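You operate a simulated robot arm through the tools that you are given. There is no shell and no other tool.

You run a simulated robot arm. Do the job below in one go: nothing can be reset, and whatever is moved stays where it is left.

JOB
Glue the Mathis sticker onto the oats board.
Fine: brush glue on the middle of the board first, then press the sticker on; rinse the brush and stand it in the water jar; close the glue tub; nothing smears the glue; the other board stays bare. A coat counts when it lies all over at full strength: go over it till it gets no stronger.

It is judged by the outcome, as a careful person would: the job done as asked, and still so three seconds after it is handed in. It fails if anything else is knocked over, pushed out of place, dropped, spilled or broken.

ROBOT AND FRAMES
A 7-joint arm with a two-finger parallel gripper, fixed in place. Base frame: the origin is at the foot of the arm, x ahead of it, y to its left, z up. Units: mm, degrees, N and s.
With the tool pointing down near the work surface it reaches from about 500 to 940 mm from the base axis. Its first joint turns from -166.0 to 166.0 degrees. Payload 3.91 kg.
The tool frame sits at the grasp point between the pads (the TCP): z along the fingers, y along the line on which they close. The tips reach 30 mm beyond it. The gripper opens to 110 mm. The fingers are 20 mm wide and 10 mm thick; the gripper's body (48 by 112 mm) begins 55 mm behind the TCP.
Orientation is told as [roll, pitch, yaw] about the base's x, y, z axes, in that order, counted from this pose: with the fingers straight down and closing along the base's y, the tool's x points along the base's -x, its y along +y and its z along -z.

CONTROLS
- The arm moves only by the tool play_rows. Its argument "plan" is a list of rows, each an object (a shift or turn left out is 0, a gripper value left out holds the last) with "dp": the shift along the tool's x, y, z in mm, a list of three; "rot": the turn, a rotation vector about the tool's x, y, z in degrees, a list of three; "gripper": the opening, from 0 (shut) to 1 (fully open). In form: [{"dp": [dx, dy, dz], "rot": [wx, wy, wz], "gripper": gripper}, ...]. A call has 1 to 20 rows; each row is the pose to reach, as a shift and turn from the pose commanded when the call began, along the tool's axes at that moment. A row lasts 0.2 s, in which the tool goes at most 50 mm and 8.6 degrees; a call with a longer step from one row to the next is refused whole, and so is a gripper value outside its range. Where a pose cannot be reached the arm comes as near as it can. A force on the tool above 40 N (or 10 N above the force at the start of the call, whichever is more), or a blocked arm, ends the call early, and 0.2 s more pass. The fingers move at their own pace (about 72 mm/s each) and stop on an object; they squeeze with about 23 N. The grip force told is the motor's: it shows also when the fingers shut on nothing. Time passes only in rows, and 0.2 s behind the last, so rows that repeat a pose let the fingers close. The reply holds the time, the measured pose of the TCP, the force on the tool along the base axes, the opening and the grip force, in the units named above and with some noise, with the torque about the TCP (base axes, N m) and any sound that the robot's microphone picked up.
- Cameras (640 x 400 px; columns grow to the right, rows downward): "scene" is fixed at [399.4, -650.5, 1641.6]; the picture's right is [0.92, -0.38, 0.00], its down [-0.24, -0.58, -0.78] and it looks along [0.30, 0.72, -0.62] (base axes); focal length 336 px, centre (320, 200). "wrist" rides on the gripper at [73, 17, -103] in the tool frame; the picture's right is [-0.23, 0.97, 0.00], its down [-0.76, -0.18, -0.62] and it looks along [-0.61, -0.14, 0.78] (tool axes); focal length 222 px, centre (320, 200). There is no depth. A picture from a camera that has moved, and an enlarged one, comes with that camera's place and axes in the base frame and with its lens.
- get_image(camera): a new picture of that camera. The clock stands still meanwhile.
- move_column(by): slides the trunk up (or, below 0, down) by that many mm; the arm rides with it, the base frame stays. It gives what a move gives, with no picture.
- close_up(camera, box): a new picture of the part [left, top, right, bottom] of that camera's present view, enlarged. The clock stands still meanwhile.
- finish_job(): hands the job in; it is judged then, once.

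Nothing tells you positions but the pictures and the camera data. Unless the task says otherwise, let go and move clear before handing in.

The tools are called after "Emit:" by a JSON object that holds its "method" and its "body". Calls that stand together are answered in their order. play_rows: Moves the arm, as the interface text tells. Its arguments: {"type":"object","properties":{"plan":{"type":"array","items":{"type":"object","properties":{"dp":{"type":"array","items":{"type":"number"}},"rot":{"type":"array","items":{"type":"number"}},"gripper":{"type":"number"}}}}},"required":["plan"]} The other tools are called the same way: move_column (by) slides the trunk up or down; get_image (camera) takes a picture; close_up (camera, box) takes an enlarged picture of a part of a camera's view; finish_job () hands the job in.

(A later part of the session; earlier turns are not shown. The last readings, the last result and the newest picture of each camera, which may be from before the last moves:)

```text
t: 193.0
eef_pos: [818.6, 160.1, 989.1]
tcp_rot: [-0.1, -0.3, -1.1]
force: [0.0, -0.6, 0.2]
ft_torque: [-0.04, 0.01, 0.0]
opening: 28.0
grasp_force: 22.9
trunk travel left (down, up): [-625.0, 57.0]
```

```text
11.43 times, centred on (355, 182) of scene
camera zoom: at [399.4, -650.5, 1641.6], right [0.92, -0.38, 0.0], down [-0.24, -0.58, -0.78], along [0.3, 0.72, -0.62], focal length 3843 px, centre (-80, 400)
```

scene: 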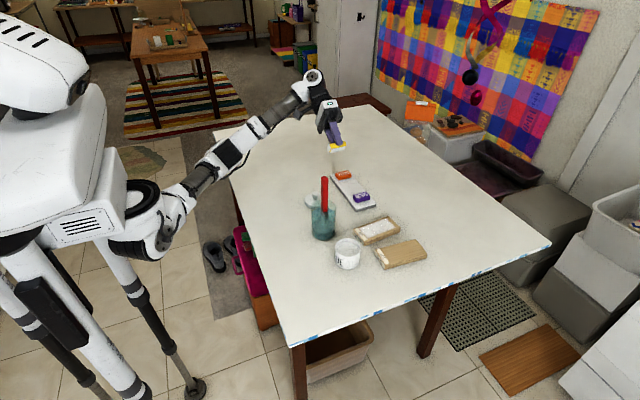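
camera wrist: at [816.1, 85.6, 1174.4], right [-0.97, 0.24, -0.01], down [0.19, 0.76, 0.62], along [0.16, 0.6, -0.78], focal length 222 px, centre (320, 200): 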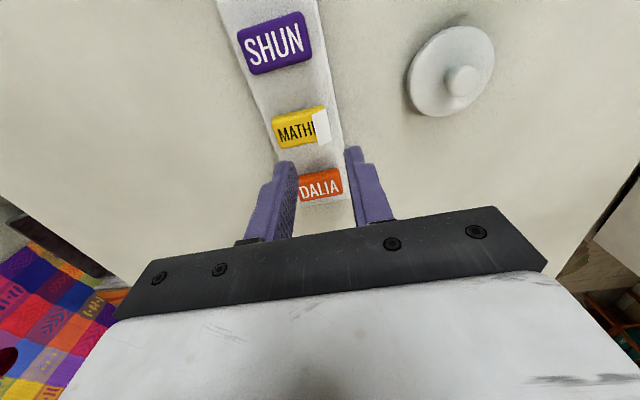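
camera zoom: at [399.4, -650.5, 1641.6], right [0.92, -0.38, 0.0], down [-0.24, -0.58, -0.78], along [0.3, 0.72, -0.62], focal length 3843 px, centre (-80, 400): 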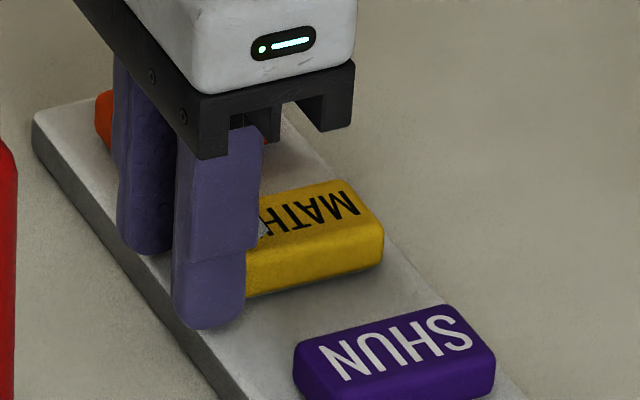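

The fingers stopped at 28 mm here, so the upright part of the tab is solid and I now hold it without holding the sticker. I'll pull it slowly upward and watch.

Emit:
{"method": "play_rows", "body": {"plan": [{"dp": [0, 0, -2]}, {"dp": [0, 0, -4]}, {"dp": [0, 0, -7]}, {"dp": [0, 0, -10]}, {"dp": [0, 0, -10]}]}}

Emit:
{"method": "close_up", "body": {"camera": "wrist", "box": [240, 80, 400, 210]}}

Emit:
{"method": "close_up", "body": {"camera": "scene", "box": [335, 160, 375, 205]}}

```text
t: 194.2
eef_pos: [818.3, 157.7, 1000.1]
tcp_rot: [-0.1, -0.3, -1.2]
force: [-0.6, 0.5, 1.0]
ft_torque: [-0.01, -0.01, 0.02]
opening: 28.2
grasp_force: 23.0
trunk travel left (down, up): [-625.0, 57.0]
```

```text
3.08 times, centred on (320, 145) of wrist
camera zoom: at [745.9, 176.2, 1101.7], right [0.25, 0.97, 0.0], down [0.76, -0.19, 0.63], along [0.61, -0.15, -0.78], focal length 684 px, centre (320, 369)
```

zoom: 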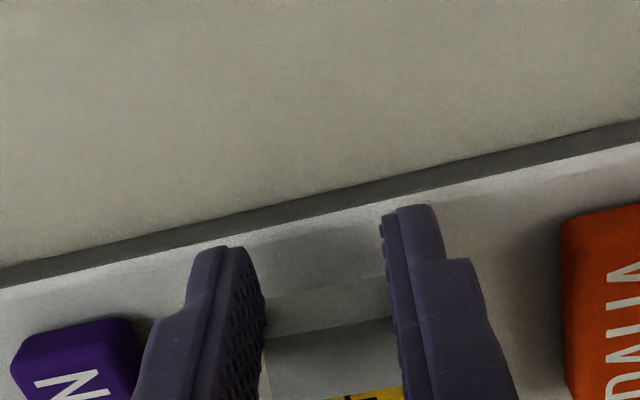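

```text
8.89 times, centred on (355, 182) of scene
camera zoom: at [399.4, -650.5, 1641.6], right [0.92, -0.38, 0.0], down [-0.24, -0.58, -0.78], along [0.3, 0.72, -0.62], focal length 2989 px, centre (9, 356)
```

zoom: 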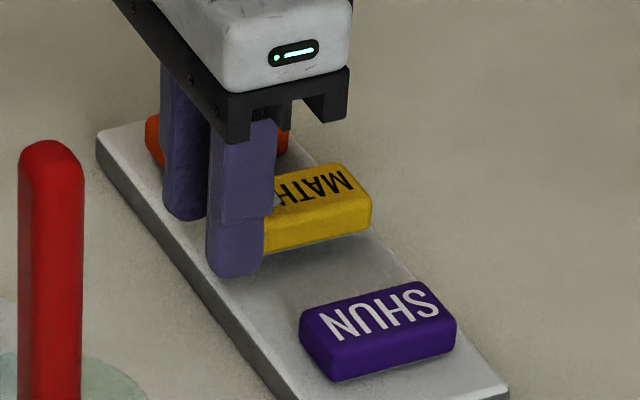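

The whole sticker rose again; my finger edges may have just caught the sticker's corner. I'll set it down and test slightly further out, so only the tab itself can be touched.

Emit:
{"method": "play_rows", "body": {"plan": [{"dp": [0, 0, 5]}, {"dp": [0, 0, 9]}, {"dp": [0, 0, 10]}, {"dp": [0, 0, 10]}, {"dp": [0, 0, 10], "gripper": 0.3}, {"dp": [0, 0, 10], "gripper": 0.4}, {"dp": [2, 0, 10], "gripper": 0.4}, {"dp": [2, 0, 10], "gripper": 0.2}, {"dp": [2, 0, 10], "gripper": 0.1}, {"dp": [2, 0, 10], "gripper": 0.0}, {"dp": [2, 0, 10], "gripper": 0.0}, {"dp": [2, 0, 10], "gripper": 0.0}]}}

Emit:
{"method": "close_up", "body": {"camera": "wrist", "box": [240, 80, 400, 210]}}

Emit:
{"method": "close_up", "body": {"camera": "scene", "box": [335, 160, 375, 205]}}

```text
t: 196.8
eef_pos: [816.8, 159.4, 989.1]
tcp_rot: [-0.1, -0.3, -1.1]
force: [0.5, 0.6, -0.2]
ft_torque: [0.03, 0.0, -0.02]
opening: 0.0
grasp_force: 23.2
trunk travel left (down, up): [-625.0, 57.0]
```

```text
3.08 times, centred on (320, 145) of wrist
camera zoom: at [743.5, 176.6, 1091.2], right [0.25, 0.97, 0.0], down [0.76, -0.19, 0.63], along [0.61, -0.15, -0.78], focal length 684 px, centre (320, 369)
```

zoom: 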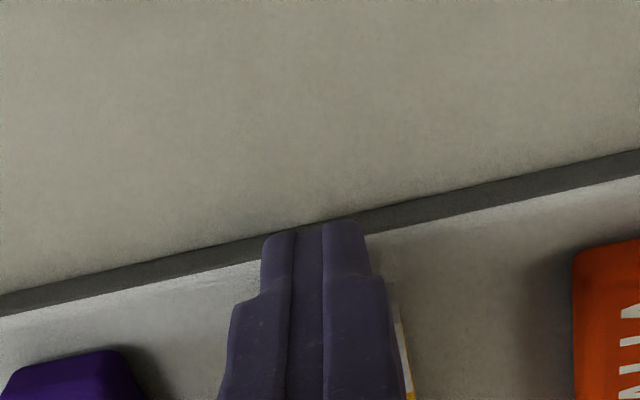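

```text
8.89 times, centred on (355, 182) of scene
camera zoom: at [399.4, -650.5, 1641.6], right [0.92, -0.38, 0.0], down [-0.24, -0.58, -0.78], along [0.3, 0.72, -0.62], focal length 2989 px, centre (9, 356)
```

zoom: 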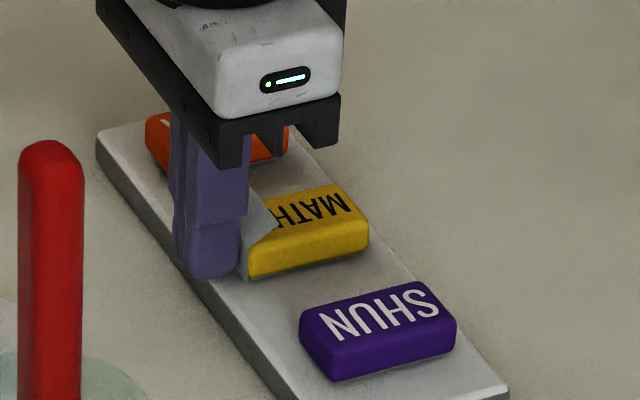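

The fingers close to zero here, so the tab itself gives no resistance, as thin paper would. I'll try again from above on the flap, going as low as the sticker's top allows so the paper is deeper between the pads.

Emit:
{"method": "play_rows", "body": {"plan": [{"dp": [0, 0, -15]}, {"dp": [0, 0, -30]}, {"dp": [-10, 0, -30]}, {"dp": [-20.5, 0, -30]}, {"dp": [-20.5, 0, -22]}, {"dp": [-20.5, 0, -18.5]}, {"dp": [-20.5, 0, -17]}, {"dp": [-20.5, 0, -17]}]}}

```text
t: 198.6
eef_pos: [837.3, 157.9, 1006.8]
tcp_rot: [0.0, -0.3, -1.0]
force: [0.0, 1.2, -0.3]
ft_torque: [0.02, 0.01, 0.01]
opening: 0.1
grasp_force: 22.7
trunk travel left (down, up): [-625.0, 57.0]
```

Emit:
{"method": "play_rows", "body": {"plan": [{"dp": [0, 0, 1]}, {"dp": [0, 0, 2]}, {"dp": [0, 0, 2]}]}}

```text
t: 199.4
eef_pos: [836.7, 158.4, 1003.9]
tcp_rot: [-0.1, -0.3, -1.1]
force: [0.4, -0.3, -0.2]
ft_torque: [-0.01, 0.04, -0.01]
opening: 0.1
grasp_force: 22.9
trunk travel left (down, up): [-625.0, 57.0]
```

Emit:
{"method": "play_rows", "body": {"plan": [{"dp": [0, 0, 0.7]}, {"dp": [0, 0, 1.5]}, {"dp": [0, 0, 1.5]}]}}

```text
t: 200.2
eef_pos: [837.6, 158.3, 1003.8]
tcp_rot: [-0.1, -0.3, -1.1]
force: [0.4, 0.1, 2.3]
ft_torque: [0.01, 0.0, -0.01]
opening: 0.2
grasp_force: 23.0
trunk travel left (down, up): [-625.0, 57.0]
```

The sticker's top is at z 973.5. I'll open around the tab at this height, close again, and pull the tab back toward the far end of the sticker.

Emit:
{"method": "play_rows", "body": {"plan": [{"dp": [2, 0, -0.8], "gripper": 0.35}, {"dp": [3, 0, -0.8], "gripper": 0.35}, {"dp": [3, 0, -0.8], "gripper": 0.35}, {"dp": [3, 0, -0.8], "gripper": 0.1}, {"dp": [3, 0, -0.8], "gripper": 0.0}, {"dp": [3, 0, -0.8], "gripper": 0.0}, {"dp": [3, 0, -0.8], "gripper": 0.0}, {"dp": [3, 0, -0.8], "gripper": 0.0}, {"dp": [0, 0, -2]}, {"dp": [-5, 0, -4]}, {"dp": [-12, 0, -8]}, {"dp": [-20, 0, -12]}, {"dp": [-30, 0, -16]}, {"dp": [-40, 0, -20]}, {"dp": [-50, 0, -24]}, {"dp": [-50, 0, -24]}]}}

Emit:
{"method": "close_up", "body": {"camera": "wrist", "box": [200, 60, 440, 210]}}

Emit:
{"method": "close_up", "body": {"camera": "scene", "box": [335, 150, 385, 205]}}

```text
t: 203.6
eef_pos: [886.9, 158.1, 1026.4]
tcp_rot: [-0.2, -0.1, -1.1]
force: [-0.4, -0.8, 1.2]
ft_torque: [0.01, -0.03, 0.0]
opening: 0.0
grasp_force: 22.8
trunk travel left (down, up): [-625.0, 57.0]
```

```text
2.67 times, centred on (320, 135) of wrist
camera zoom: at [813.7, 175.2, 1129.4], right [0.25, 0.97, 0.0], down [0.76, -0.19, 0.63], along [0.61, -0.15, -0.78], focal length 592 px, centre (320, 373)
```

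zoom: 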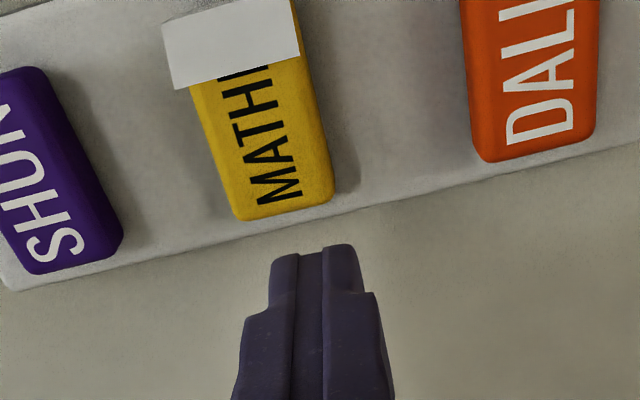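

```text
7.27 times, centred on (360, 178) of scene
camera zoom: at [399.4, -650.5, 1641.6], right [0.92, -0.38, 0.0], down [-0.24, -0.58, -0.78], along [0.3, 0.72, -0.62], focal length 2445 px, centre (29, 364)
```

zoom: 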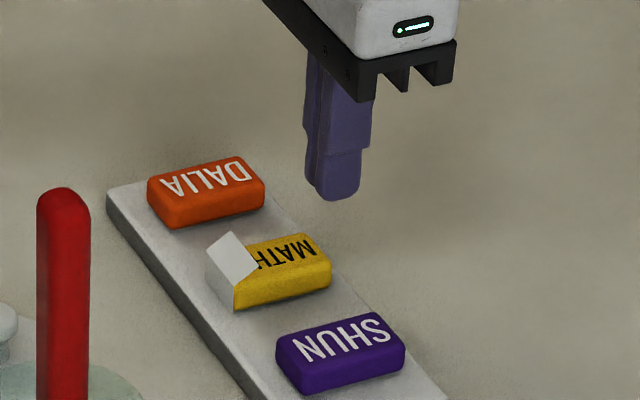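

Still not held. I'll try once more pinching right on the fold at the sticker's end with the jaws closing along x, and pull outward away from the sticker.

Emit:
{"method": "play_rows", "body": {"plan": [{"dp": [5, 0, -15]}, {"dp": [15, 0, -30], "rot": [0, 0, -8.2], "gripper": 0.3}, {"dp": [25, 0, -30], "rot": [0, 0, -16.4]}, {"dp": [35, 0, -30], "rot": [0, 0, -24.6]}, {"dp": [45, 0, -30], "rot": [0, 0, -32.8]}, {"dp": [55, 0, -30], "rot": [0, 0, -41]}, {"dp": [58.5, 0, -30], "rot": [0, 0, -49.2]}, {"dp": [58.5, 0, -30], "rot": [0, 0, -57.4]}, {"dp": [58.5, 0, -30], "rot": [0, 0, -65.6]}, {"dp": [58.5, 0, -30], "rot": [0, 0, -73.8]}, {"dp": [58.5, 0, -30], "rot": [0, 0, -82]}, {"dp": [58.5, 0, -30], "rot": [0, 0, -90]}, {"dp": [58.5, 0, -30], "rot": [0, 0, -90]}]}}

Emit:
{"method": "close_up", "body": {"camera": "wrist", "box": [240, 70, 400, 200]}}

```text
t: 206.4
eef_pos: [828.1, 158.4, 1056.1]
tcp_rot: [-0.3, 0.0, 89.1]
force: [-1.0, -0.9, 0.9]
ft_torque: [-0.02, 0.03, 0.0]
opening: 33.3
grasp_force: 0.0
trunk travel left (down, up): [-625.0, 57.0]
```

```text
3.08 times, centred on (320, 135) of wrist
camera zoom: at [809.5, 85.9, 1159.3], right [-0.97, 0.24, 0.0], down [0.19, 0.76, 0.62], along [0.16, 0.6, -0.78], focal length 684 px, centre (320, 400)
```

zoom: 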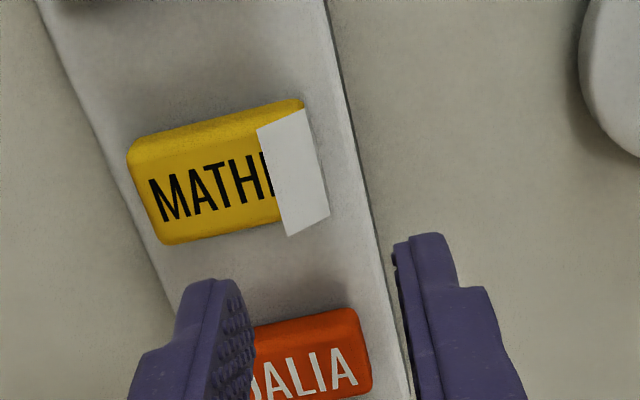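

Emit:
{"method": "play_rows", "body": {"plan": [{"dp": [0, 0, 20]}, {"dp": [0, 0, 40]}, {"dp": [0, 0, 50]}, {"dp": [0, 0, 52]}, {"dp": [0, 0, 52]}, {"dp": [0, 0, 52], "gripper": 0.15}, {"dp": [0, 0, 52], "gripper": 0.0}, {"dp": [0, 0, 52], "gripper": 0.0}, {"dp": [0, 0, 52], "gripper": 0.0}, {"dp": [0, 0, 52], "gripper": 0.0}, {"dp": [0, 0, 52], "gripper": 0.0}]}}

Emit:
{"method": "close_up", "body": {"camera": "wrist", "box": [240, 80, 400, 210]}}

Emit:
{"method": "close_up", "body": {"camera": "scene", "box": [340, 165, 370, 200]}}

```text
t: 208.8
eef_pos: [828.5, 159.6, 1005.4]
tcp_rot: [-0.3, 0.1, 88.9]
force: [0.7, -1.2, -0.4]
ft_torque: [-0.02, 0.0, 0.01]
opening: 0.0
grasp_force: 23.2
trunk travel left (down, up): [-625.0, 57.0]
```

```text
3.08 times, centred on (320, 145) of wrist
camera zoom: at [809.1, 85.7, 1107.4], right [-0.97, 0.25, 0.0], down [0.19, 0.76, 0.62], along [0.16, 0.6, -0.78], focal length 684 px, centre (320, 369)
```

zoom: 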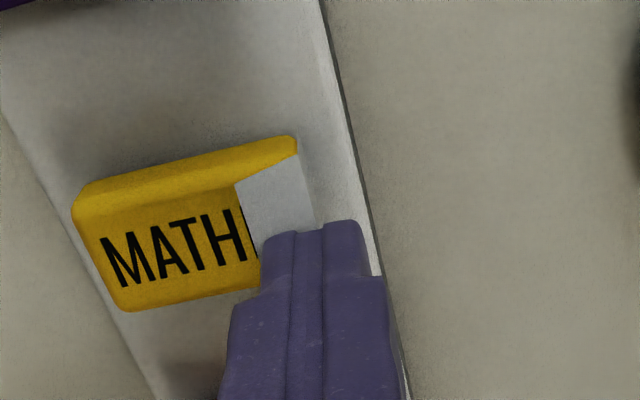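

```text
11.43 times, centred on (355, 182) of scene
camera zoom: at [399.4, -650.5, 1641.6], right [0.92, -0.38, 0.0], down [-0.24, -0.58, -0.78], along [0.3, 0.72, -0.62], focal length 3843 px, centre (-80, 400)
```

zoom: 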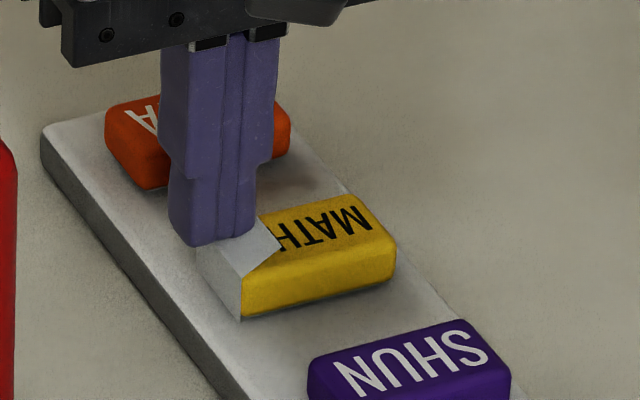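

The tray seems to have shifted a little in the picture. I'll pull outward gently as planned, then compare views with earlier ones.

Emit:
{"method": "play_rows", "body": {"plan": [{"dp": [0, 3, -2]}, {"dp": [0, 8, -5]}, {"dp": [0, 15, -8]}, {"dp": [0, 25, -14]}, {"dp": [0, 35, -25]}, {"dp": [0, 45, -40]}, {"dp": [0, 45, -55]}, {"dp": [0, 45, -55]}]}}

Emit:
{"method": "close_up", "body": {"camera": "scene", "box": [335, 155, 385, 205]}}

Emit:
{"method": "get_image", "body": {"camera": "scene"}}

Emit:
{"method": "get_image", "body": {"camera": "wrist"}}

```text
t: 210.6
eef_pos: [782.7, 159.3, 1061.0]
tcp_rot: [-0.3, 0.1, 88.9]
force: [0.2, -0.6, -1.3]
ft_torque: [0.01, 0.0, 0.0]
opening: 0.0
grasp_force: 23.6
trunk travel left (down, up): [-625.0, 57.0]
```

```text
8.00 times, centred on (360, 180) of scene
camera zoom: at [399.4, -650.5, 1641.6], right [0.92, -0.38, 0.0], down [-0.24, -0.58, -0.78], along [0.3, 0.72, -0.62], focal length 2690 px, centre (0, 360)
```

zoom: 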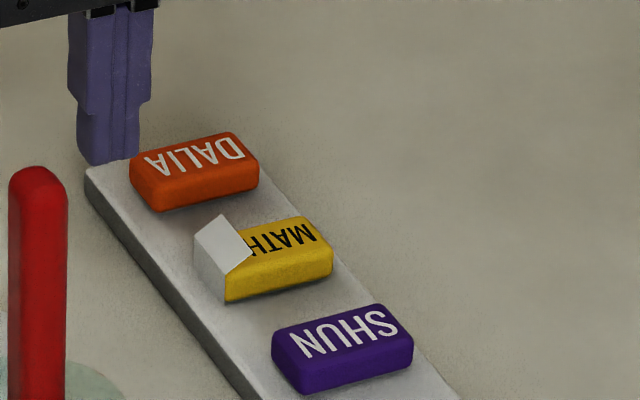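

```text
taken
```

scene: 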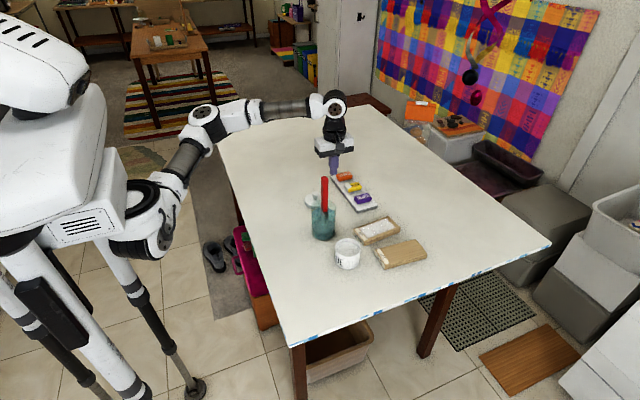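

```text
taken
camera wrist: at [764.0, 86.7, 1162.4], right [-0.97, 0.24, 0.0], down [0.19, 0.76, 0.62], along [0.16, 0.6, -0.78], focal length 222 px, centre (320, 200)
```

wrist: 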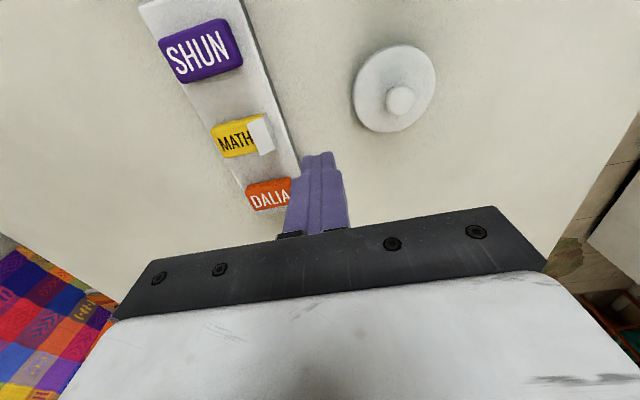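

The tray has slid about 10 mm in -y from my earlier touch; I'll put it back later. First I'll get a clean view of the sticker and its tab from the usual angle.

Emit:
{"method": "play_rows", "body": {"plan": [{"dp": [2, -4, 0], "rot": [0, 0, 8.2], "gripper": 0.45}, {"dp": [4, -8, 0], "rot": [0, 0, 16.4]}, {"dp": [6, -12, 0], "rot": [0, 0, 24.6]}, {"dp": [8, -16, 0], "rot": [0, 0, 32.8]}, {"dp": [10, -20, 0], "rot": [0, 0, 41]}, {"dp": [10, -24, 0], "rot": [0, 0, 49.2]}, {"dp": [10, -28, 0], "rot": [0, 0, 57.4]}, {"dp": [10, -32, 0], "rot": [0, 0, 65.6]}, {"dp": [10, -34, 0], "rot": [0, 0, 73.8]}, {"dp": [10, -34, 0], "rot": [0, 0, 82]}, {"dp": [10, -34, 0], "rot": [0, 0, 90]}, {"dp": [10, -34, 0], "rot": [0, 0, 90]}]}}

Emit:
{"method": "close_up", "body": {"camera": "wrist", "box": [240, 70, 400, 200]}}

Emit:
{"method": "close_up", "body": {"camera": "wrist", "box": [290, 110, 360, 180]}}

```text
t: 213.2
eef_pos: [817.2, 148.6, 1060.5]
tcp_rot: [-0.1, -0.4, -1.1]
force: [-0.3, 0.2, 0.1]
ft_torque: [0.01, 0.02, 0.0]
opening: 49.5
grasp_force: 0.0
trunk travel left (down, up): [-625.0, 57.0]
```

```text
3.08 times, centred on (320, 135) of wrist
camera zoom: at [744.4, 166.8, 1161.8], right [0.25, 0.97, 0.0], down [0.76, -0.19, 0.63], along [0.61, -0.16, -0.78], focal length 684 px, centre (320, 400)
```

zoom: 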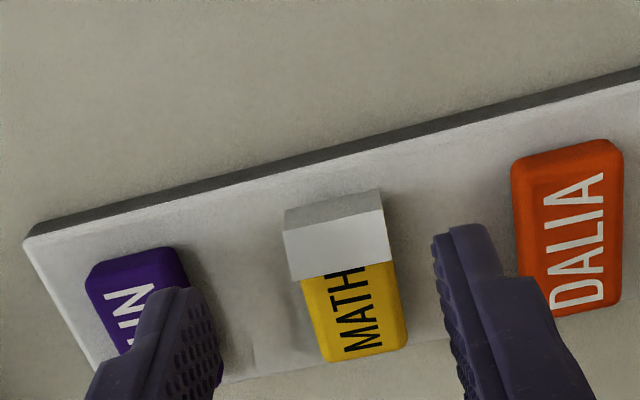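

```text
5.71 times, centred on (325, 145) of wrist
camera zoom: at [744.4, 166.8, 1161.8], right [0.25, 0.97, 0.0], down [0.76, -0.19, 0.63], along [0.61, -0.16, -0.78], focal length 1269 px, centre (291, 514)
```

zoom: 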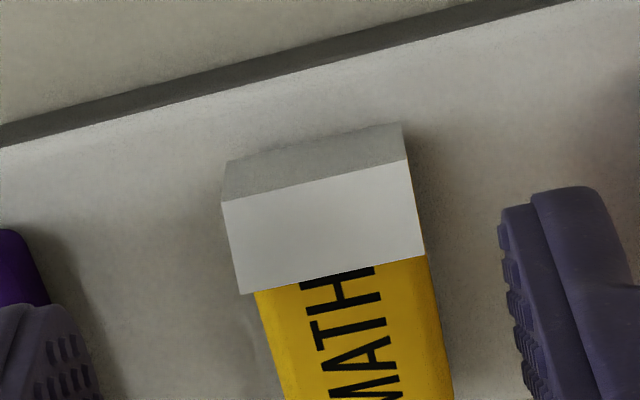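

Emit:
{"method": "play_rows", "body": {"plan": [{"dp": [0, 0.9, 20]}, {"dp": [0, 0.9, 45]}, {"dp": [0, 0.9, 62]}, {"dp": [0, 0.9, 68]}, {"dp": [0, 0.9, 70.5]}, {"dp": [0, 0.9, 70.5]}, {"dp": [0, 0.9, 70.5], "gripper": 0.3}, {"dp": [0, 0.9, 70.5], "gripper": 0.2}, {"dp": [0, 0.9, 70.5], "gripper": 0.1}, {"dp": [0, 0.9, 70.5], "gripper": 0.0}, {"dp": [0, 0.9, 70.5], "gripper": 0.0}]}}

Emit:
{"method": "close_up", "body": {"camera": "wrist", "box": [240, 80, 400, 210]}}

```text
t: 215.6
eef_pos: [817.5, 150.3, 988.5]
tcp_rot: [-0.2, -0.3, -1.0]
force: [-0.9, 0.4, 0.4]
ft_torque: [-0.01, 0.02, 0.0]
opening: 0.2
grasp_force: 22.9
trunk travel left (down, up): [-625.0, 57.0]
```

```text
3.08 times, centred on (320, 145) of wrist
camera zoom: at [744.8, 167.6, 1091.4], right [0.25, 0.97, 0.0], down [0.76, -0.19, 0.63], along [0.61, -0.15, -0.78], focal length 684 px, centre (320, 369)
```

zoom: 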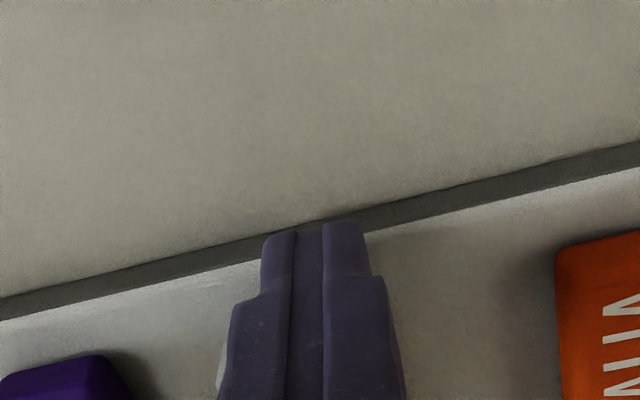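

Here the jaws closed fully with the paper's upright part just inside them. I'll pull outward and watch once more.

Emit:
{"method": "play_rows", "body": {"plan": [{"dp": [3, 0, -1]}, {"dp": [8, 0, -2]}, {"dp": [15, 0, -5]}, {"dp": [25, 0, -10]}, {"dp": [35, 0, -25]}, {"dp": [35, 0, -60]}, {"dp": [35, 0, -80]}, {"dp": [35, 0, -80]}]}}

Emit:
{"method": "close_up", "body": {"camera": "wrist", "box": [200, 60, 440, 210]}}

```text
t: 217.4
eef_pos: [782.0, 150.0, 1069.6]
tcp_rot: [-0.1, -0.2, -1.1]
force: [-0.4, 0.2, 0.6]
ft_torque: [-0.02, 0.03, 0.0]
opening: 0.0
grasp_force: 23.0
trunk travel left (down, up): [-625.0, 57.0]
```

```text
2.67 times, centred on (320, 135) of wrist
camera zoom: at [709.4, 167.6, 1171.7], right [0.24, 0.97, 0.0], down [0.76, -0.19, 0.63], along [0.61, -0.15, -0.78], focal length 592 px, centre (320, 373)
```

zoom: 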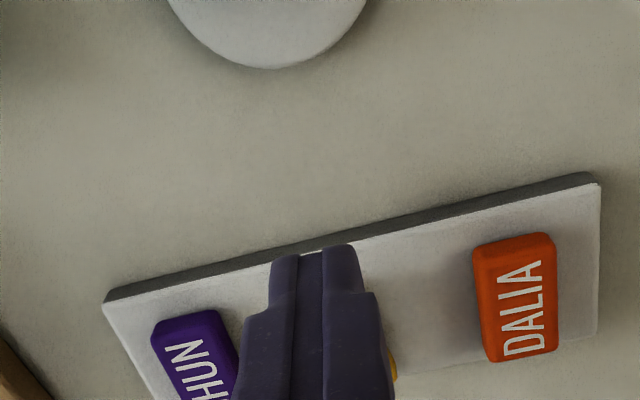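

Emit:
{"method": "close_up", "body": {"camera": "scene", "box": [335, 155, 385, 205]}}

Emit:
{"method": "close_up", "body": {"camera": "scene", "box": [290, 150, 450, 280]}}

```text
8.00 times, centred on (360, 180) of scene
camera zoom: at [399.4, -650.5, 1641.6], right [0.92, -0.38, 0.0], down [-0.24, -0.58, -0.78], along [0.3, 0.72, -0.62], focal length 2690 px, centre (0, 360)
```

zoom: 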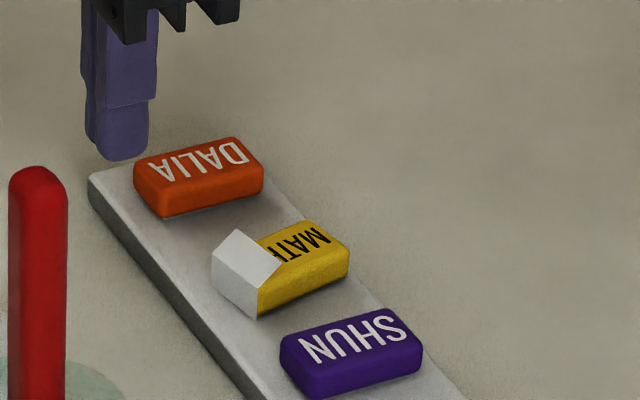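

```text
3.08 times, centred on (370, 215) of scene
camera zoom: at [399.4, -650.5, 1641.6], right [0.92, -0.38, 0.0], down [-0.24, -0.58, -0.78], along [0.3, 0.72, -0.62], focal length 1035 px, centre (166, 154)
```

zoom: 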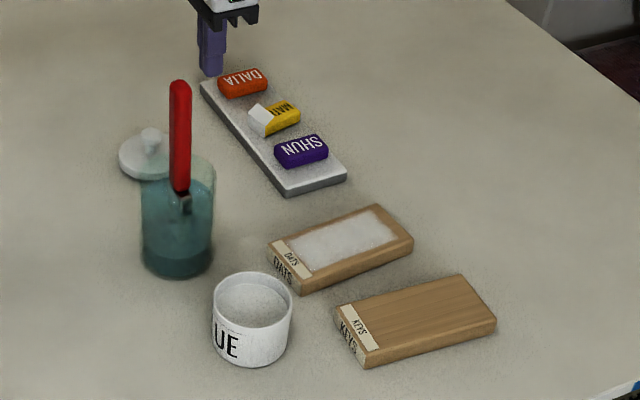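

The sticker got nudged and turned slightly on the tray by the closing jaws. I'll look at it squarely from above to get its pose again.

Emit:
{"method": "play_rows", "body": {"plan": [{"dp": [0, 0, -10], "gripper": 0.5}, {"dp": [-20, 0, -20]}, {"dp": [-40, 0, -30]}, {"dp": [-60, 0, -30]}, {"dp": [-65, 0, -30]}, {"dp": [-65, 0, -30]}]}}

Emit:
{"method": "close_up", "body": {"camera": "wrist", "box": [220, 50, 420, 190]}}

Emit:
{"method": "close_up", "body": {"camera": "scene", "box": [345, 170, 375, 200]}}

```text
t: 218.8
eef_pos: [847.7, 149.5, 1099.5]
tcp_rot: [-0.2, -0.1, -1.0]
force: [-0.1, 0.0, -0.4]
ft_torque: [-0.01, 0.05, -0.01]
opening: 54.9
grasp_force: 0.1
trunk travel left (down, up): [-625.0, 57.0]
```

```text
2.86 times, centred on (320, 120) of wrist
camera zoom: at [774.3, 166.9, 1201.5], right [0.25, 0.97, 0.0], down [0.76, -0.19, 0.63], along [0.61, -0.15, -0.78], focal length 635 px, centre (320, 429)
```

zoom: 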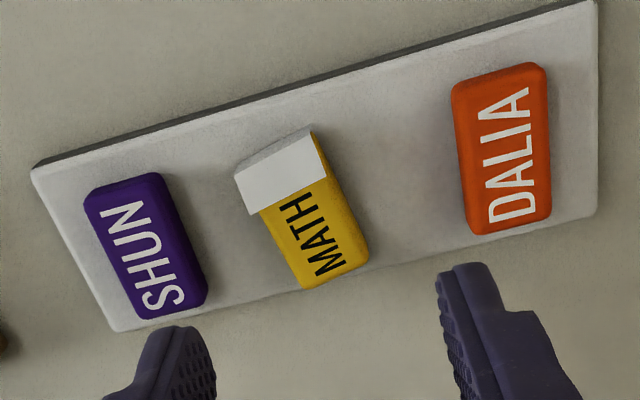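

```text
13.33 times, centred on (360, 185) of scene
camera zoom: at [399.4, -650.5, 1641.6], right [0.92, -0.38, 0.0], down [-0.24, -0.58, -0.78], along [0.3, 0.72, -0.62], focal length 4483 px, centre (-213, 400)
```

zoom: 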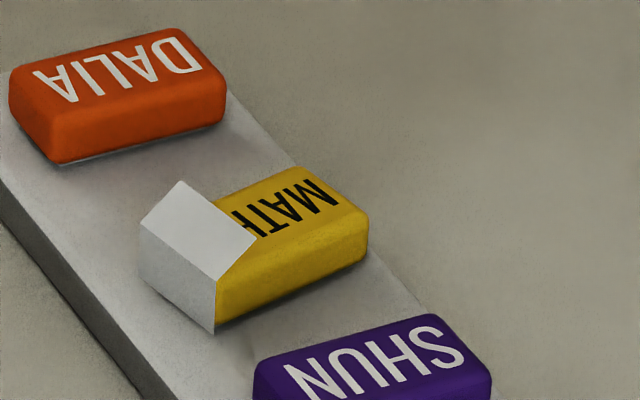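

The sticker is now turned about 11° and centred near (856, 142); the tab's free edge is at about (842, 139, 985). A person would pinch just that free edge, so I'll bring only the fingertips to it.

Emit:
{"method": "play_rows", "body": {"plan": [{"dp": [2, -5, 20], "rot": [0, 0, -6], "gripper": 0.4}, {"dp": [4.9, -9.8, 45], "rot": [0, 0, -12]}, {"dp": [4.9, -9.8, 70], "rot": [0, 0, -12]}, {"dp": [4.9, -9.8, 85], "rot": [0, 0, -12]}, {"dp": [4.9, -9.8, 88], "rot": [0, 0, -12]}, {"dp": [4.9, -9.8, 88], "rot": [0, 0, -12]}]}}

Emit:
{"method": "close_up", "body": {"camera": "wrist", "box": [240, 80, 400, 210]}}

Emit:
{"method": "close_up", "body": {"camera": "scene", "box": [340, 165, 375, 200]}}

```text
t: 220.2
eef_pos: [842.6, 138.6, 1011.0]
tcp_rot: [0.0, -0.2, 11.0]
force: [0.0, 0.4, -0.8]
ft_torque: [-0.02, 0.04, 0.02]
opening: 44.0
grasp_force: 0.0
trunk travel left (down, up): [-625.0, 57.0]
```

```text
3.08 times, centred on (320, 145) of wrist
camera zoom: at [767.2, 140.9, 1113.2], right [0.04, 1.0, 0.0], down [0.78, -0.03, 0.63], along [0.63, -0.03, -0.78], focal length 684 px, centre (320, 369)
```

zoom: 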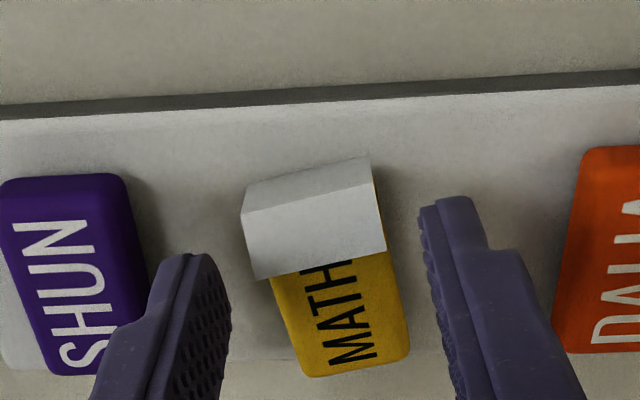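

```text
11.43 times, centred on (358, 182) of scene
camera zoom: at [399.4, -650.5, 1641.6], right [0.92, -0.38, 0.0], down [-0.24, -0.58, -0.78], along [0.3, 0.72, -0.62], focal length 3843 px, centre (-109, 400)
```

zoom: 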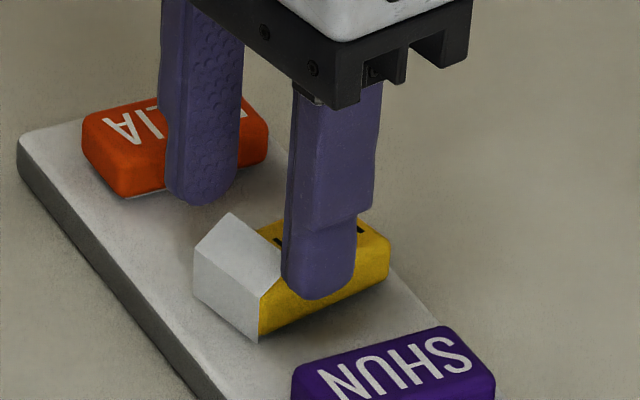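

Emit:
{"method": "play_rows", "body": {"plan": [{"dp": [0, 0, 0], "gripper": 0.2}, {"dp": [0, 0, 0], "gripper": 0.0}, {"dp": [0, 0, 0], "gripper": 0.0}, {"dp": [0, 0, 0], "gripper": 0.0}, {"dp": [0, 0, 0], "gripper": 0.0}, {"dp": [0, 0, 0], "gripper": 0.0}, {"dp": [0, 0, -3]}, {"dp": [0, 0, -6]}, {"dp": [0, 0, -10]}, {"dp": [0, 0, -15]}, {"dp": [0, 0, -20]}, {"dp": [0, 0, -30]}, {"dp": [0, 0, -40]}, {"dp": [0, 0, -50]}, {"dp": [0, 0, -50]}]}}

Emit:
{"method": "close_up", "body": {"camera": "scene", "box": [340, 165, 375, 200]}}

```text
t: 223.4
eef_pos: [841.4, 140.1, 1061.8]
tcp_rot: [-0.2, -0.2, 10.9]
force: [0.2, -1.0, -0.3]
ft_torque: [0.01, 0.01, -0.01]
opening: 0.0
grasp_force: 22.5
trunk travel left (down, up): [-625.0, 57.0]
```

```text
11.43 times, centred on (358, 182) of scene
camera zoom: at [399.4, -650.5, 1641.6], right [0.92, -0.38, 0.0], down [-0.24, -0.58, -0.78], along [0.3, 0.72, -0.62], focal length 3843 px, centre (-109, 400)
```

zoom: 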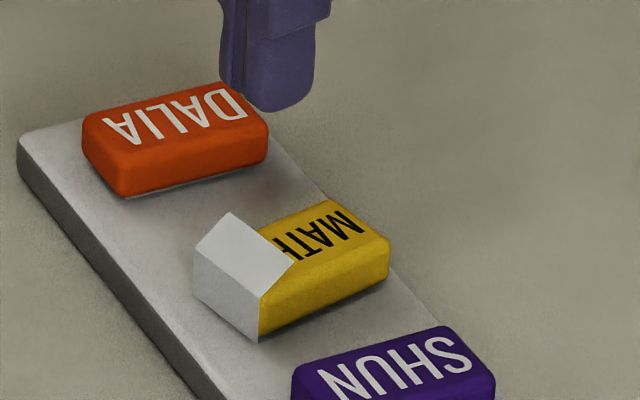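

No effect. I'll make one more attempt pinching the free edge face-to-face, with the jaws closing along the sticker's length.

Emit:
{"method": "play_rows", "body": {"plan": [{"rot": [0, 0, -8.2], "gripper": 0.25}, {"rot": [0, 0, -16.4]}, {"rot": [0, 0, -24.6]}, {"rot": [0, 0, -32.8]}, {"rot": [0, 0, -41]}, {"rot": [0, 0, -49.2]}, {"rot": [0, 0, -57.4]}, {"rot": [0, 0, -65.6]}, {"rot": [0, 0, -73.8]}, {"rot": [0, 0, -82]}, {"rot": [0, 0, -90]}, {"rot": [0, 0, -90]}, {"rot": [0, 0, -90], "dp": [0, 0, 20]}, {"rot": [0, 0, -90], "dp": [0, 0, 40]}, {"rot": [0, 0, -90], "dp": [0, 0, 49]}, {"rot": [0, 0, -90], "dp": [0, 0, 51]}, {"rot": [0, 0, -90], "dp": [0, 0, 51]}]}}

Emit:
{"method": "close_up", "body": {"camera": "wrist", "box": [240, 80, 400, 210]}}

Emit:
{"method": "close_up", "body": {"camera": "scene", "box": [340, 165, 375, 200]}}

```text
t: 227.0
eef_pos: [842.7, 140.7, 1010.7]
tcp_rot: [-0.2, 0.1, 100.9]
force: [0.5, 1.0, 0.3]
ft_torque: [0.01, 0.01, 0.0]
opening: 27.4
grasp_force: 0.1
trunk travel left (down, up): [-625.0, 57.0]
```

```text
3.08 times, centred on (320, 145) of wrist
camera zoom: at [838.9, 64.8, 1112.7], right [-1.0, 0.04, 0.0], down [0.03, 0.78, 0.62], along [0.03, 0.62, -0.78], focal length 684 px, centre (320, 369)
```

zoom: 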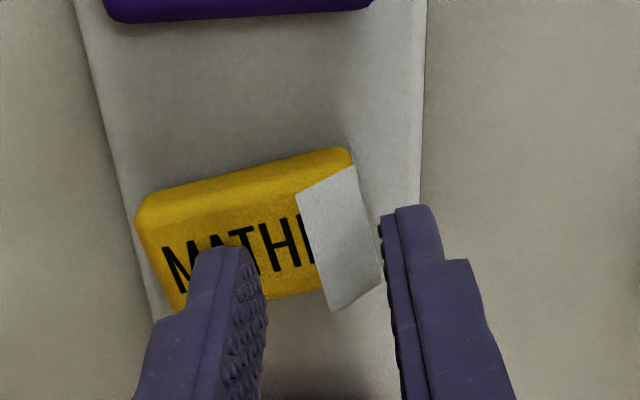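

```text
11.43 times, centred on (358, 182) of scene
camera zoom: at [399.4, -650.5, 1641.6], right [0.92, -0.38, 0.0], down [-0.24, -0.58, -0.78], along [0.3, 0.72, -0.62], focal length 3843 px, centre (-109, 400)
```

zoom: 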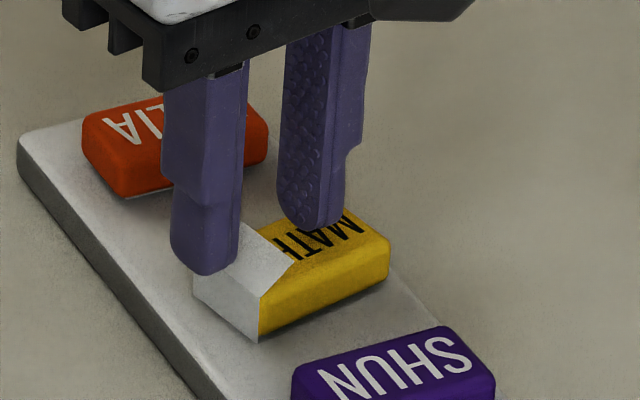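

Emit:
{"method": "play_rows", "body": {"plan": [{"dp": [0, 0, 0], "gripper": 0.1}, {"dp": [0, 0, 0], "gripper": 0.0}, {"dp": [0, 0, 0], "gripper": 0.0}, {"dp": [0, 0, 0], "gripper": 0.0}, {"dp": [0, 0, 0], "gripper": 0.0}, {"dp": [0, 0, 0], "gripper": 0.0}, {"dp": [0, 0, -3]}, {"dp": [0, 2, -6]}, {"dp": [0, 5, -10]}, {"dp": [0, 8, -15]}, {"dp": [0, 12, -20]}, {"dp": [0, 18, -30]}, {"dp": [0, 25, -40]}, {"dp": [0, 30, -50]}, {"dp": [0, 30, -50]}]}}

Emit:
{"method": "close_up", "body": {"camera": "scene", "box": [340, 165, 375, 200]}}

Emit:
{"method": "close_up", "body": {"camera": "wrist", "box": [240, 50, 400, 200]}}

```text
t: 230.2
eef_pos: [811.8, 133.0, 1060.1]
tcp_rot: [-0.1, 0.1, 100.9]
force: [-0.3, -0.7, -0.1]
ft_torque: [0.02, 0.05, 0.0]
opening: 0.0
grasp_force: 22.9
trunk travel left (down, up): [-625.0, 57.0]
```

```text
11.43 times, centred on (358, 182) of scene
camera zoom: at [399.4, -650.5, 1641.6], right [0.92, -0.38, 0.0], down [-0.24, -0.58, -0.78], along [0.3, 0.72, -0.62], focal length 3843 px, centre (-109, 400)
```

zoom: 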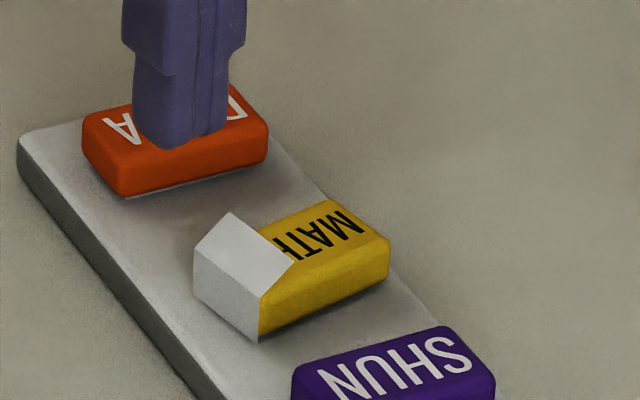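

```text
2.67 times, centred on (320, 125) of wrist
camera zoom: at [808.6, 58.9, 1162.9], right [-1.0, 0.04, 0.0], down [0.03, 0.78, 0.62], along [0.03, 0.62, -0.78], focal length 592 px, centre (320, 400)
```

zoom: 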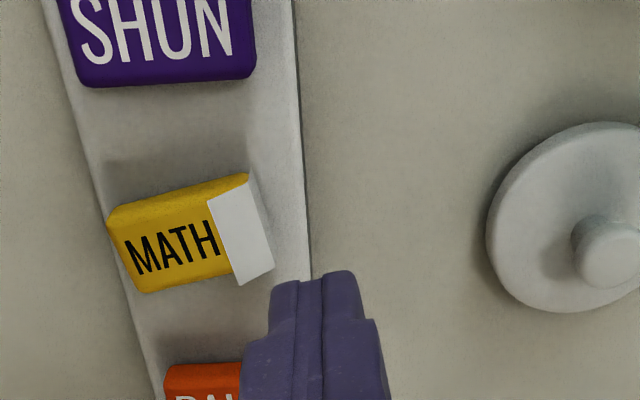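

Pinching the paper gives no result. I'll try gripping deep at the tab end, with the tab right at the grasp point between the pads.

Emit:
{"method": "play_rows", "body": {"plan": [{"rot": [0, 0, 8.2], "gripper": 0.45}, {"rot": [0, 0, 16.4]}, {"rot": [0, 0, 24.6]}, {"rot": [0, 0, 32.8]}, {"rot": [0, 0, 41]}, {"rot": [0, 0, 49.2]}, {"rot": [0, 0, 57.4]}, {"rot": [0, 0, 65.6]}, {"rot": [0, 0, 73.8]}, {"rot": [0, 0, 82]}, {"rot": [0, 0, 90]}, {"rot": [0, 0, 90], "dp": [0, -12, 0]}, {"rot": [0, 0, 90], "dp": [0, -25, 0]}, {"rot": [0, 0, 90], "dp": [0, -25, 0]}]}}

Emit:
{"method": "close_up", "body": {"camera": "wrist", "box": [240, 60, 400, 200]}}

```text
t: 233.2
eef_pos: [835.6, 137.2, 1061.5]
tcp_rot: [-0.1, -0.2, 11.0]
force: [0.2, 0.4, -0.6]
ft_torque: [0.0, 0.02, 0.01]
opening: 49.5
grasp_force: 0.0
trunk travel left (down, up): [-625.0, 57.0]
```

```text
2.86 times, centred on (320, 130) of wrist
camera zoom: at [762.1, 140.3, 1162.9], right [0.04, 1.0, 0.0], down [0.78, -0.03, 0.63], along [0.63, -0.03, -0.78], focal length 635 px, centre (320, 400)
```

zoom: 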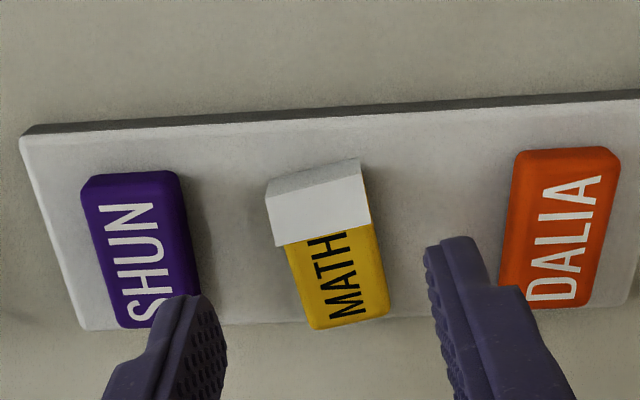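

Emit:
{"method": "play_rows", "body": {"plan": [{"dp": [0, 0, 25], "gripper": 0.42}, {"dp": [0, 0, 50], "gripper": 0.42}, {"dp": [0, 0, 66], "gripper": 0.42}, {"dp": [0, 0, 72.5], "gripper": 0.42}, {"dp": [0, 0, 72.5], "gripper": 0.42}, {"dp": [0, 0, 72.5], "gripper": 0.3}, {"dp": [0, 0, 72.5], "gripper": 0.2}, {"dp": [0, 0, 72.5], "gripper": 0.0}, {"dp": [0, 0, 72.5], "gripper": 0.0}, {"dp": [0, 0, 72.5], "gripper": 0.0}]}}

Emit:
{"method": "close_up", "body": {"camera": "wrist", "box": [240, 80, 400, 220]}}

Emit:
{"method": "close_up", "body": {"camera": "scene", "box": [340, 165, 375, 200]}}

```text
t: 235.4
eef_pos: [836.8, 138.6, 988.2]
tcp_rot: [-0.1, -0.1, 10.9]
force: [-0.1, -0.2, -0.6]
ft_torque: [-0.01, -0.04, 0.03]
opening: 28.0
grasp_force: 23.0
trunk travel left (down, up): [-625.0, 57.0]
```

```text
2.86 times, centred on (320, 150) of wrist
camera zoom: at [762.5, 140.6, 1089.9], right [0.04, 1.0, 0.0], down [0.78, -0.03, 0.63], along [0.63, -0.03, -0.78], focal length 635 px, centre (320, 343)
```

zoom: 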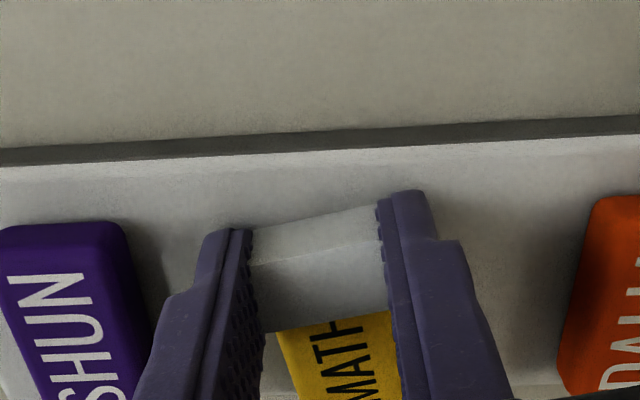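

```text
11.43 times, centred on (358, 182) of scene
camera zoom: at [399.4, -650.5, 1641.6], right [0.92, -0.38, 0.0], down [-0.24, -0.58, -0.78], along [0.3, 0.72, -0.62], focal length 3843 px, centre (-109, 400)
```

zoom: 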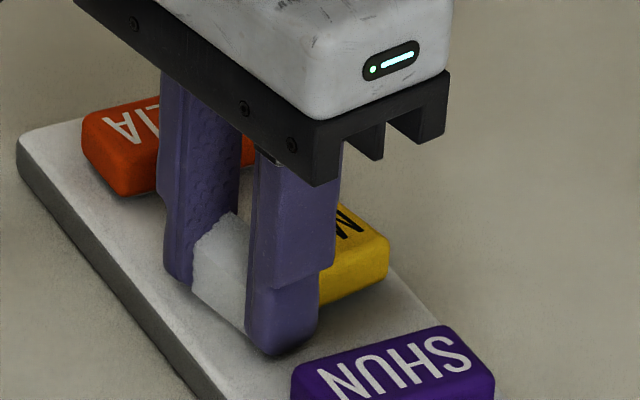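

Emit:
{"method": "play_rows", "body": {"plan": [{"dp": [0, 0, -3]}, {"dp": [0, 0, -7]}, {"dp": [0, 0, -12]}, {"dp": [0, 0, -12]}]}}

Emit:
{"method": "close_up", "body": {"camera": "wrist", "box": [240, 80, 400, 220]}}

Emit:
{"method": "close_up", "body": {"camera": "scene", "box": [340, 165, 375, 200]}}

```text
t: 236.4
eef_pos: [837.2, 137.8, 1001.0]
tcp_rot: [-0.2, -0.1, 10.9]
force: [-0.8, 0.9, -0.6]
ft_torque: [0.01, 0.0, 0.02]
opening: 28.2
grasp_force: 23.5
trunk travel left (down, up): [-625.0, 57.0]
```

```text
2.86 times, centred on (320, 150) of wrist
camera zoom: at [762.2, 140.3, 1101.9], right [0.04, 1.0, 0.0], down [0.78, -0.03, 0.63], along [0.63, -0.03, -0.78], focal length 635 px, centre (320, 343)
```

zoom: 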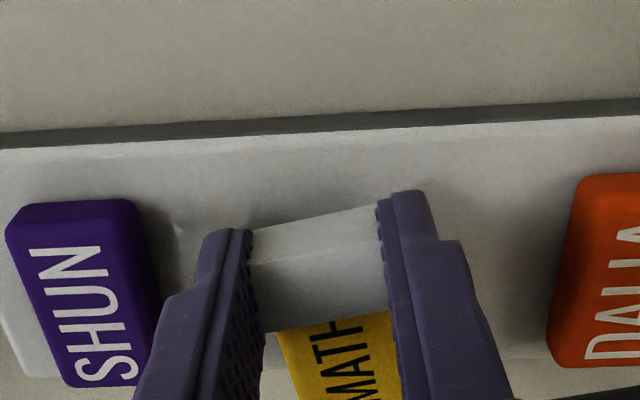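

```text
11.43 times, centred on (358, 182) of scene
camera zoom: at [399.4, -650.5, 1641.6], right [0.92, -0.38, 0.0], down [-0.24, -0.58, -0.78], along [0.3, 0.72, -0.62], focal length 3843 px, centre (-109, 400)
```

zoom: 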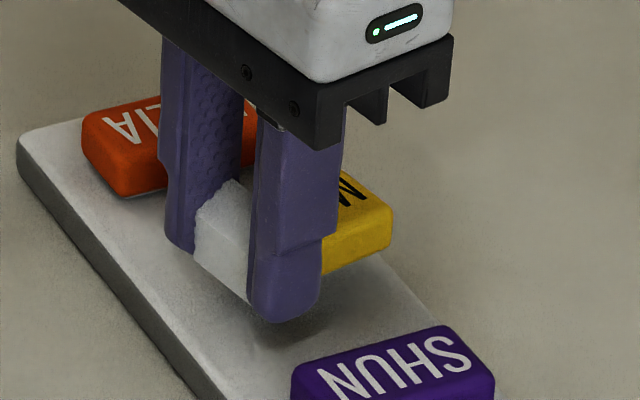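

Gripping at the tab end still lifts everything. I'll set the sticker so its tab end overhangs the tray's edge; there the fingers can go low enough to have the upright paper right at the grasp point.

Emit:
{"method": "play_rows", "body": {"plan": [{"dp": [6, 1.2, 0]}, {"dp": [14, 2.7, 0]}, {"dp": [23.6, 4.6, 0]}, {"dp": [23.6, 4.6, 0]}, {"dp": [23.6, 4.6, 6]}, {"dp": [23.6, 4.6, 10]}, {"dp": [23.6, 4.6, 12]}, {"dp": [23.6, 4.6, 12]}]}}

Emit:
{"method": "close_up", "body": {"camera": "scene", "box": [335, 165, 375, 205]}}

```text
t: 238.2
eef_pos: [814.2, 138.3, 987.6]
tcp_rot: [-0.1, -0.2, 11.0]
force: [0.4, 0.9, 1.1]
ft_torque: [0.0, -0.03, 0.0]
opening: 28.0
grasp_force: 23.3
trunk travel left (down, up): [-625.0, 57.0]
```

```text
10.00 times, centred on (355, 185) of scene
camera zoom: at [399.4, -650.5, 1641.6], right [0.92, -0.38, 0.0], down [-0.24, -0.58, -0.78], along [0.3, 0.72, -0.62], focal length 3362 px, centre (-30, 350)
```

zoom: 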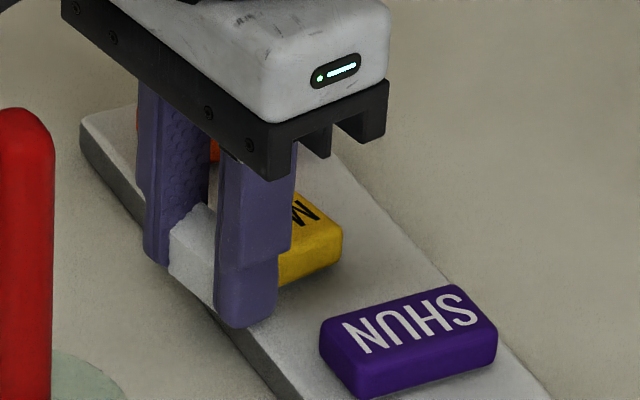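

Emit:
{"method": "play_rows", "body": {"plan": [{"dp": [0, 0, 0], "gripper": 0.3}, {"dp": [0, 0, 0], "gripper": 0.42}, {"dp": [0, 0, 0], "gripper": 0.42}, {"dp": [0, 0, -20], "gripper": 0.42}, {"dp": [0, 0, -45], "gripper": 0.42}, {"dp": [10, 0, -60], "gripper": 0.42}, {"dp": [17, 0, -60], "gripper": 0.42}, {"dp": [17, 0, -60], "gripper": 0.42}]}}

Emit:
{"method": "close_up", "body": {"camera": "wrist", "box": [240, 60, 400, 200]}}

Emit:
{"method": "close_up", "body": {"camera": "scene", "box": [335, 160, 385, 210]}}

```text
t: 240.0
eef_pos: [794.5, 134.3, 1047.5]
tcp_rot: [-0.1, -0.1, 10.9]
force: [0.4, -0.2, 0.0]
ft_torque: [0.0, 0.02, -0.03]
opening: 46.2
grasp_force: 0.1
trunk travel left (down, up): [-625.0, 57.0]
```

```text
2.86 times, centred on (320, 130) of wrist
camera zoom: at [721.1, 136.8, 1150.3], right [0.04, 1.0, 0.0], down [0.78, -0.03, 0.63], along [0.63, -0.03, -0.78], focal length 635 px, centre (320, 400)
```

zoom: 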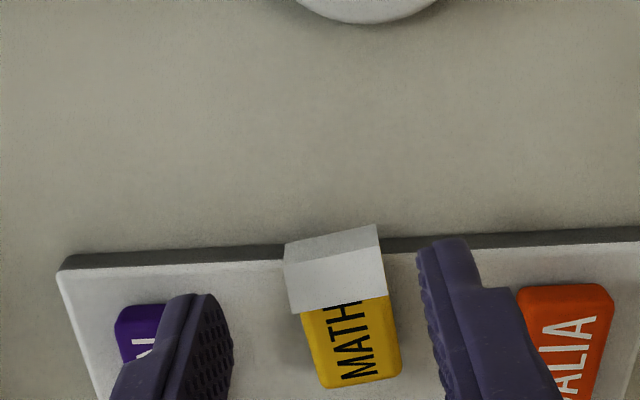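

```text
8.00 times, centred on (360, 185) of scene
camera zoom: at [399.4, -650.5, 1641.6], right [0.92, -0.38, 0.0], down [-0.24, -0.58, -0.78], along [0.3, 0.72, -0.62], focal length 2690 px, centre (0, 320)
```

zoom: 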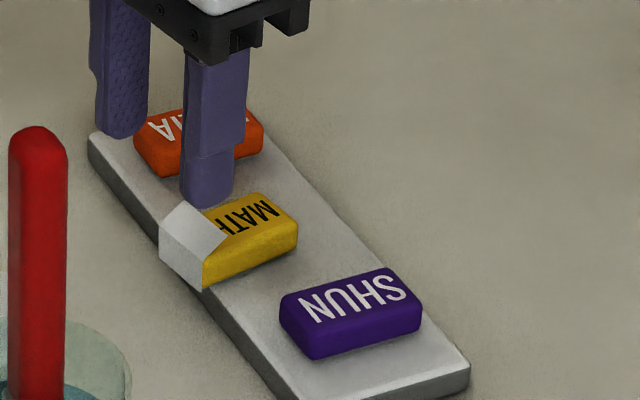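

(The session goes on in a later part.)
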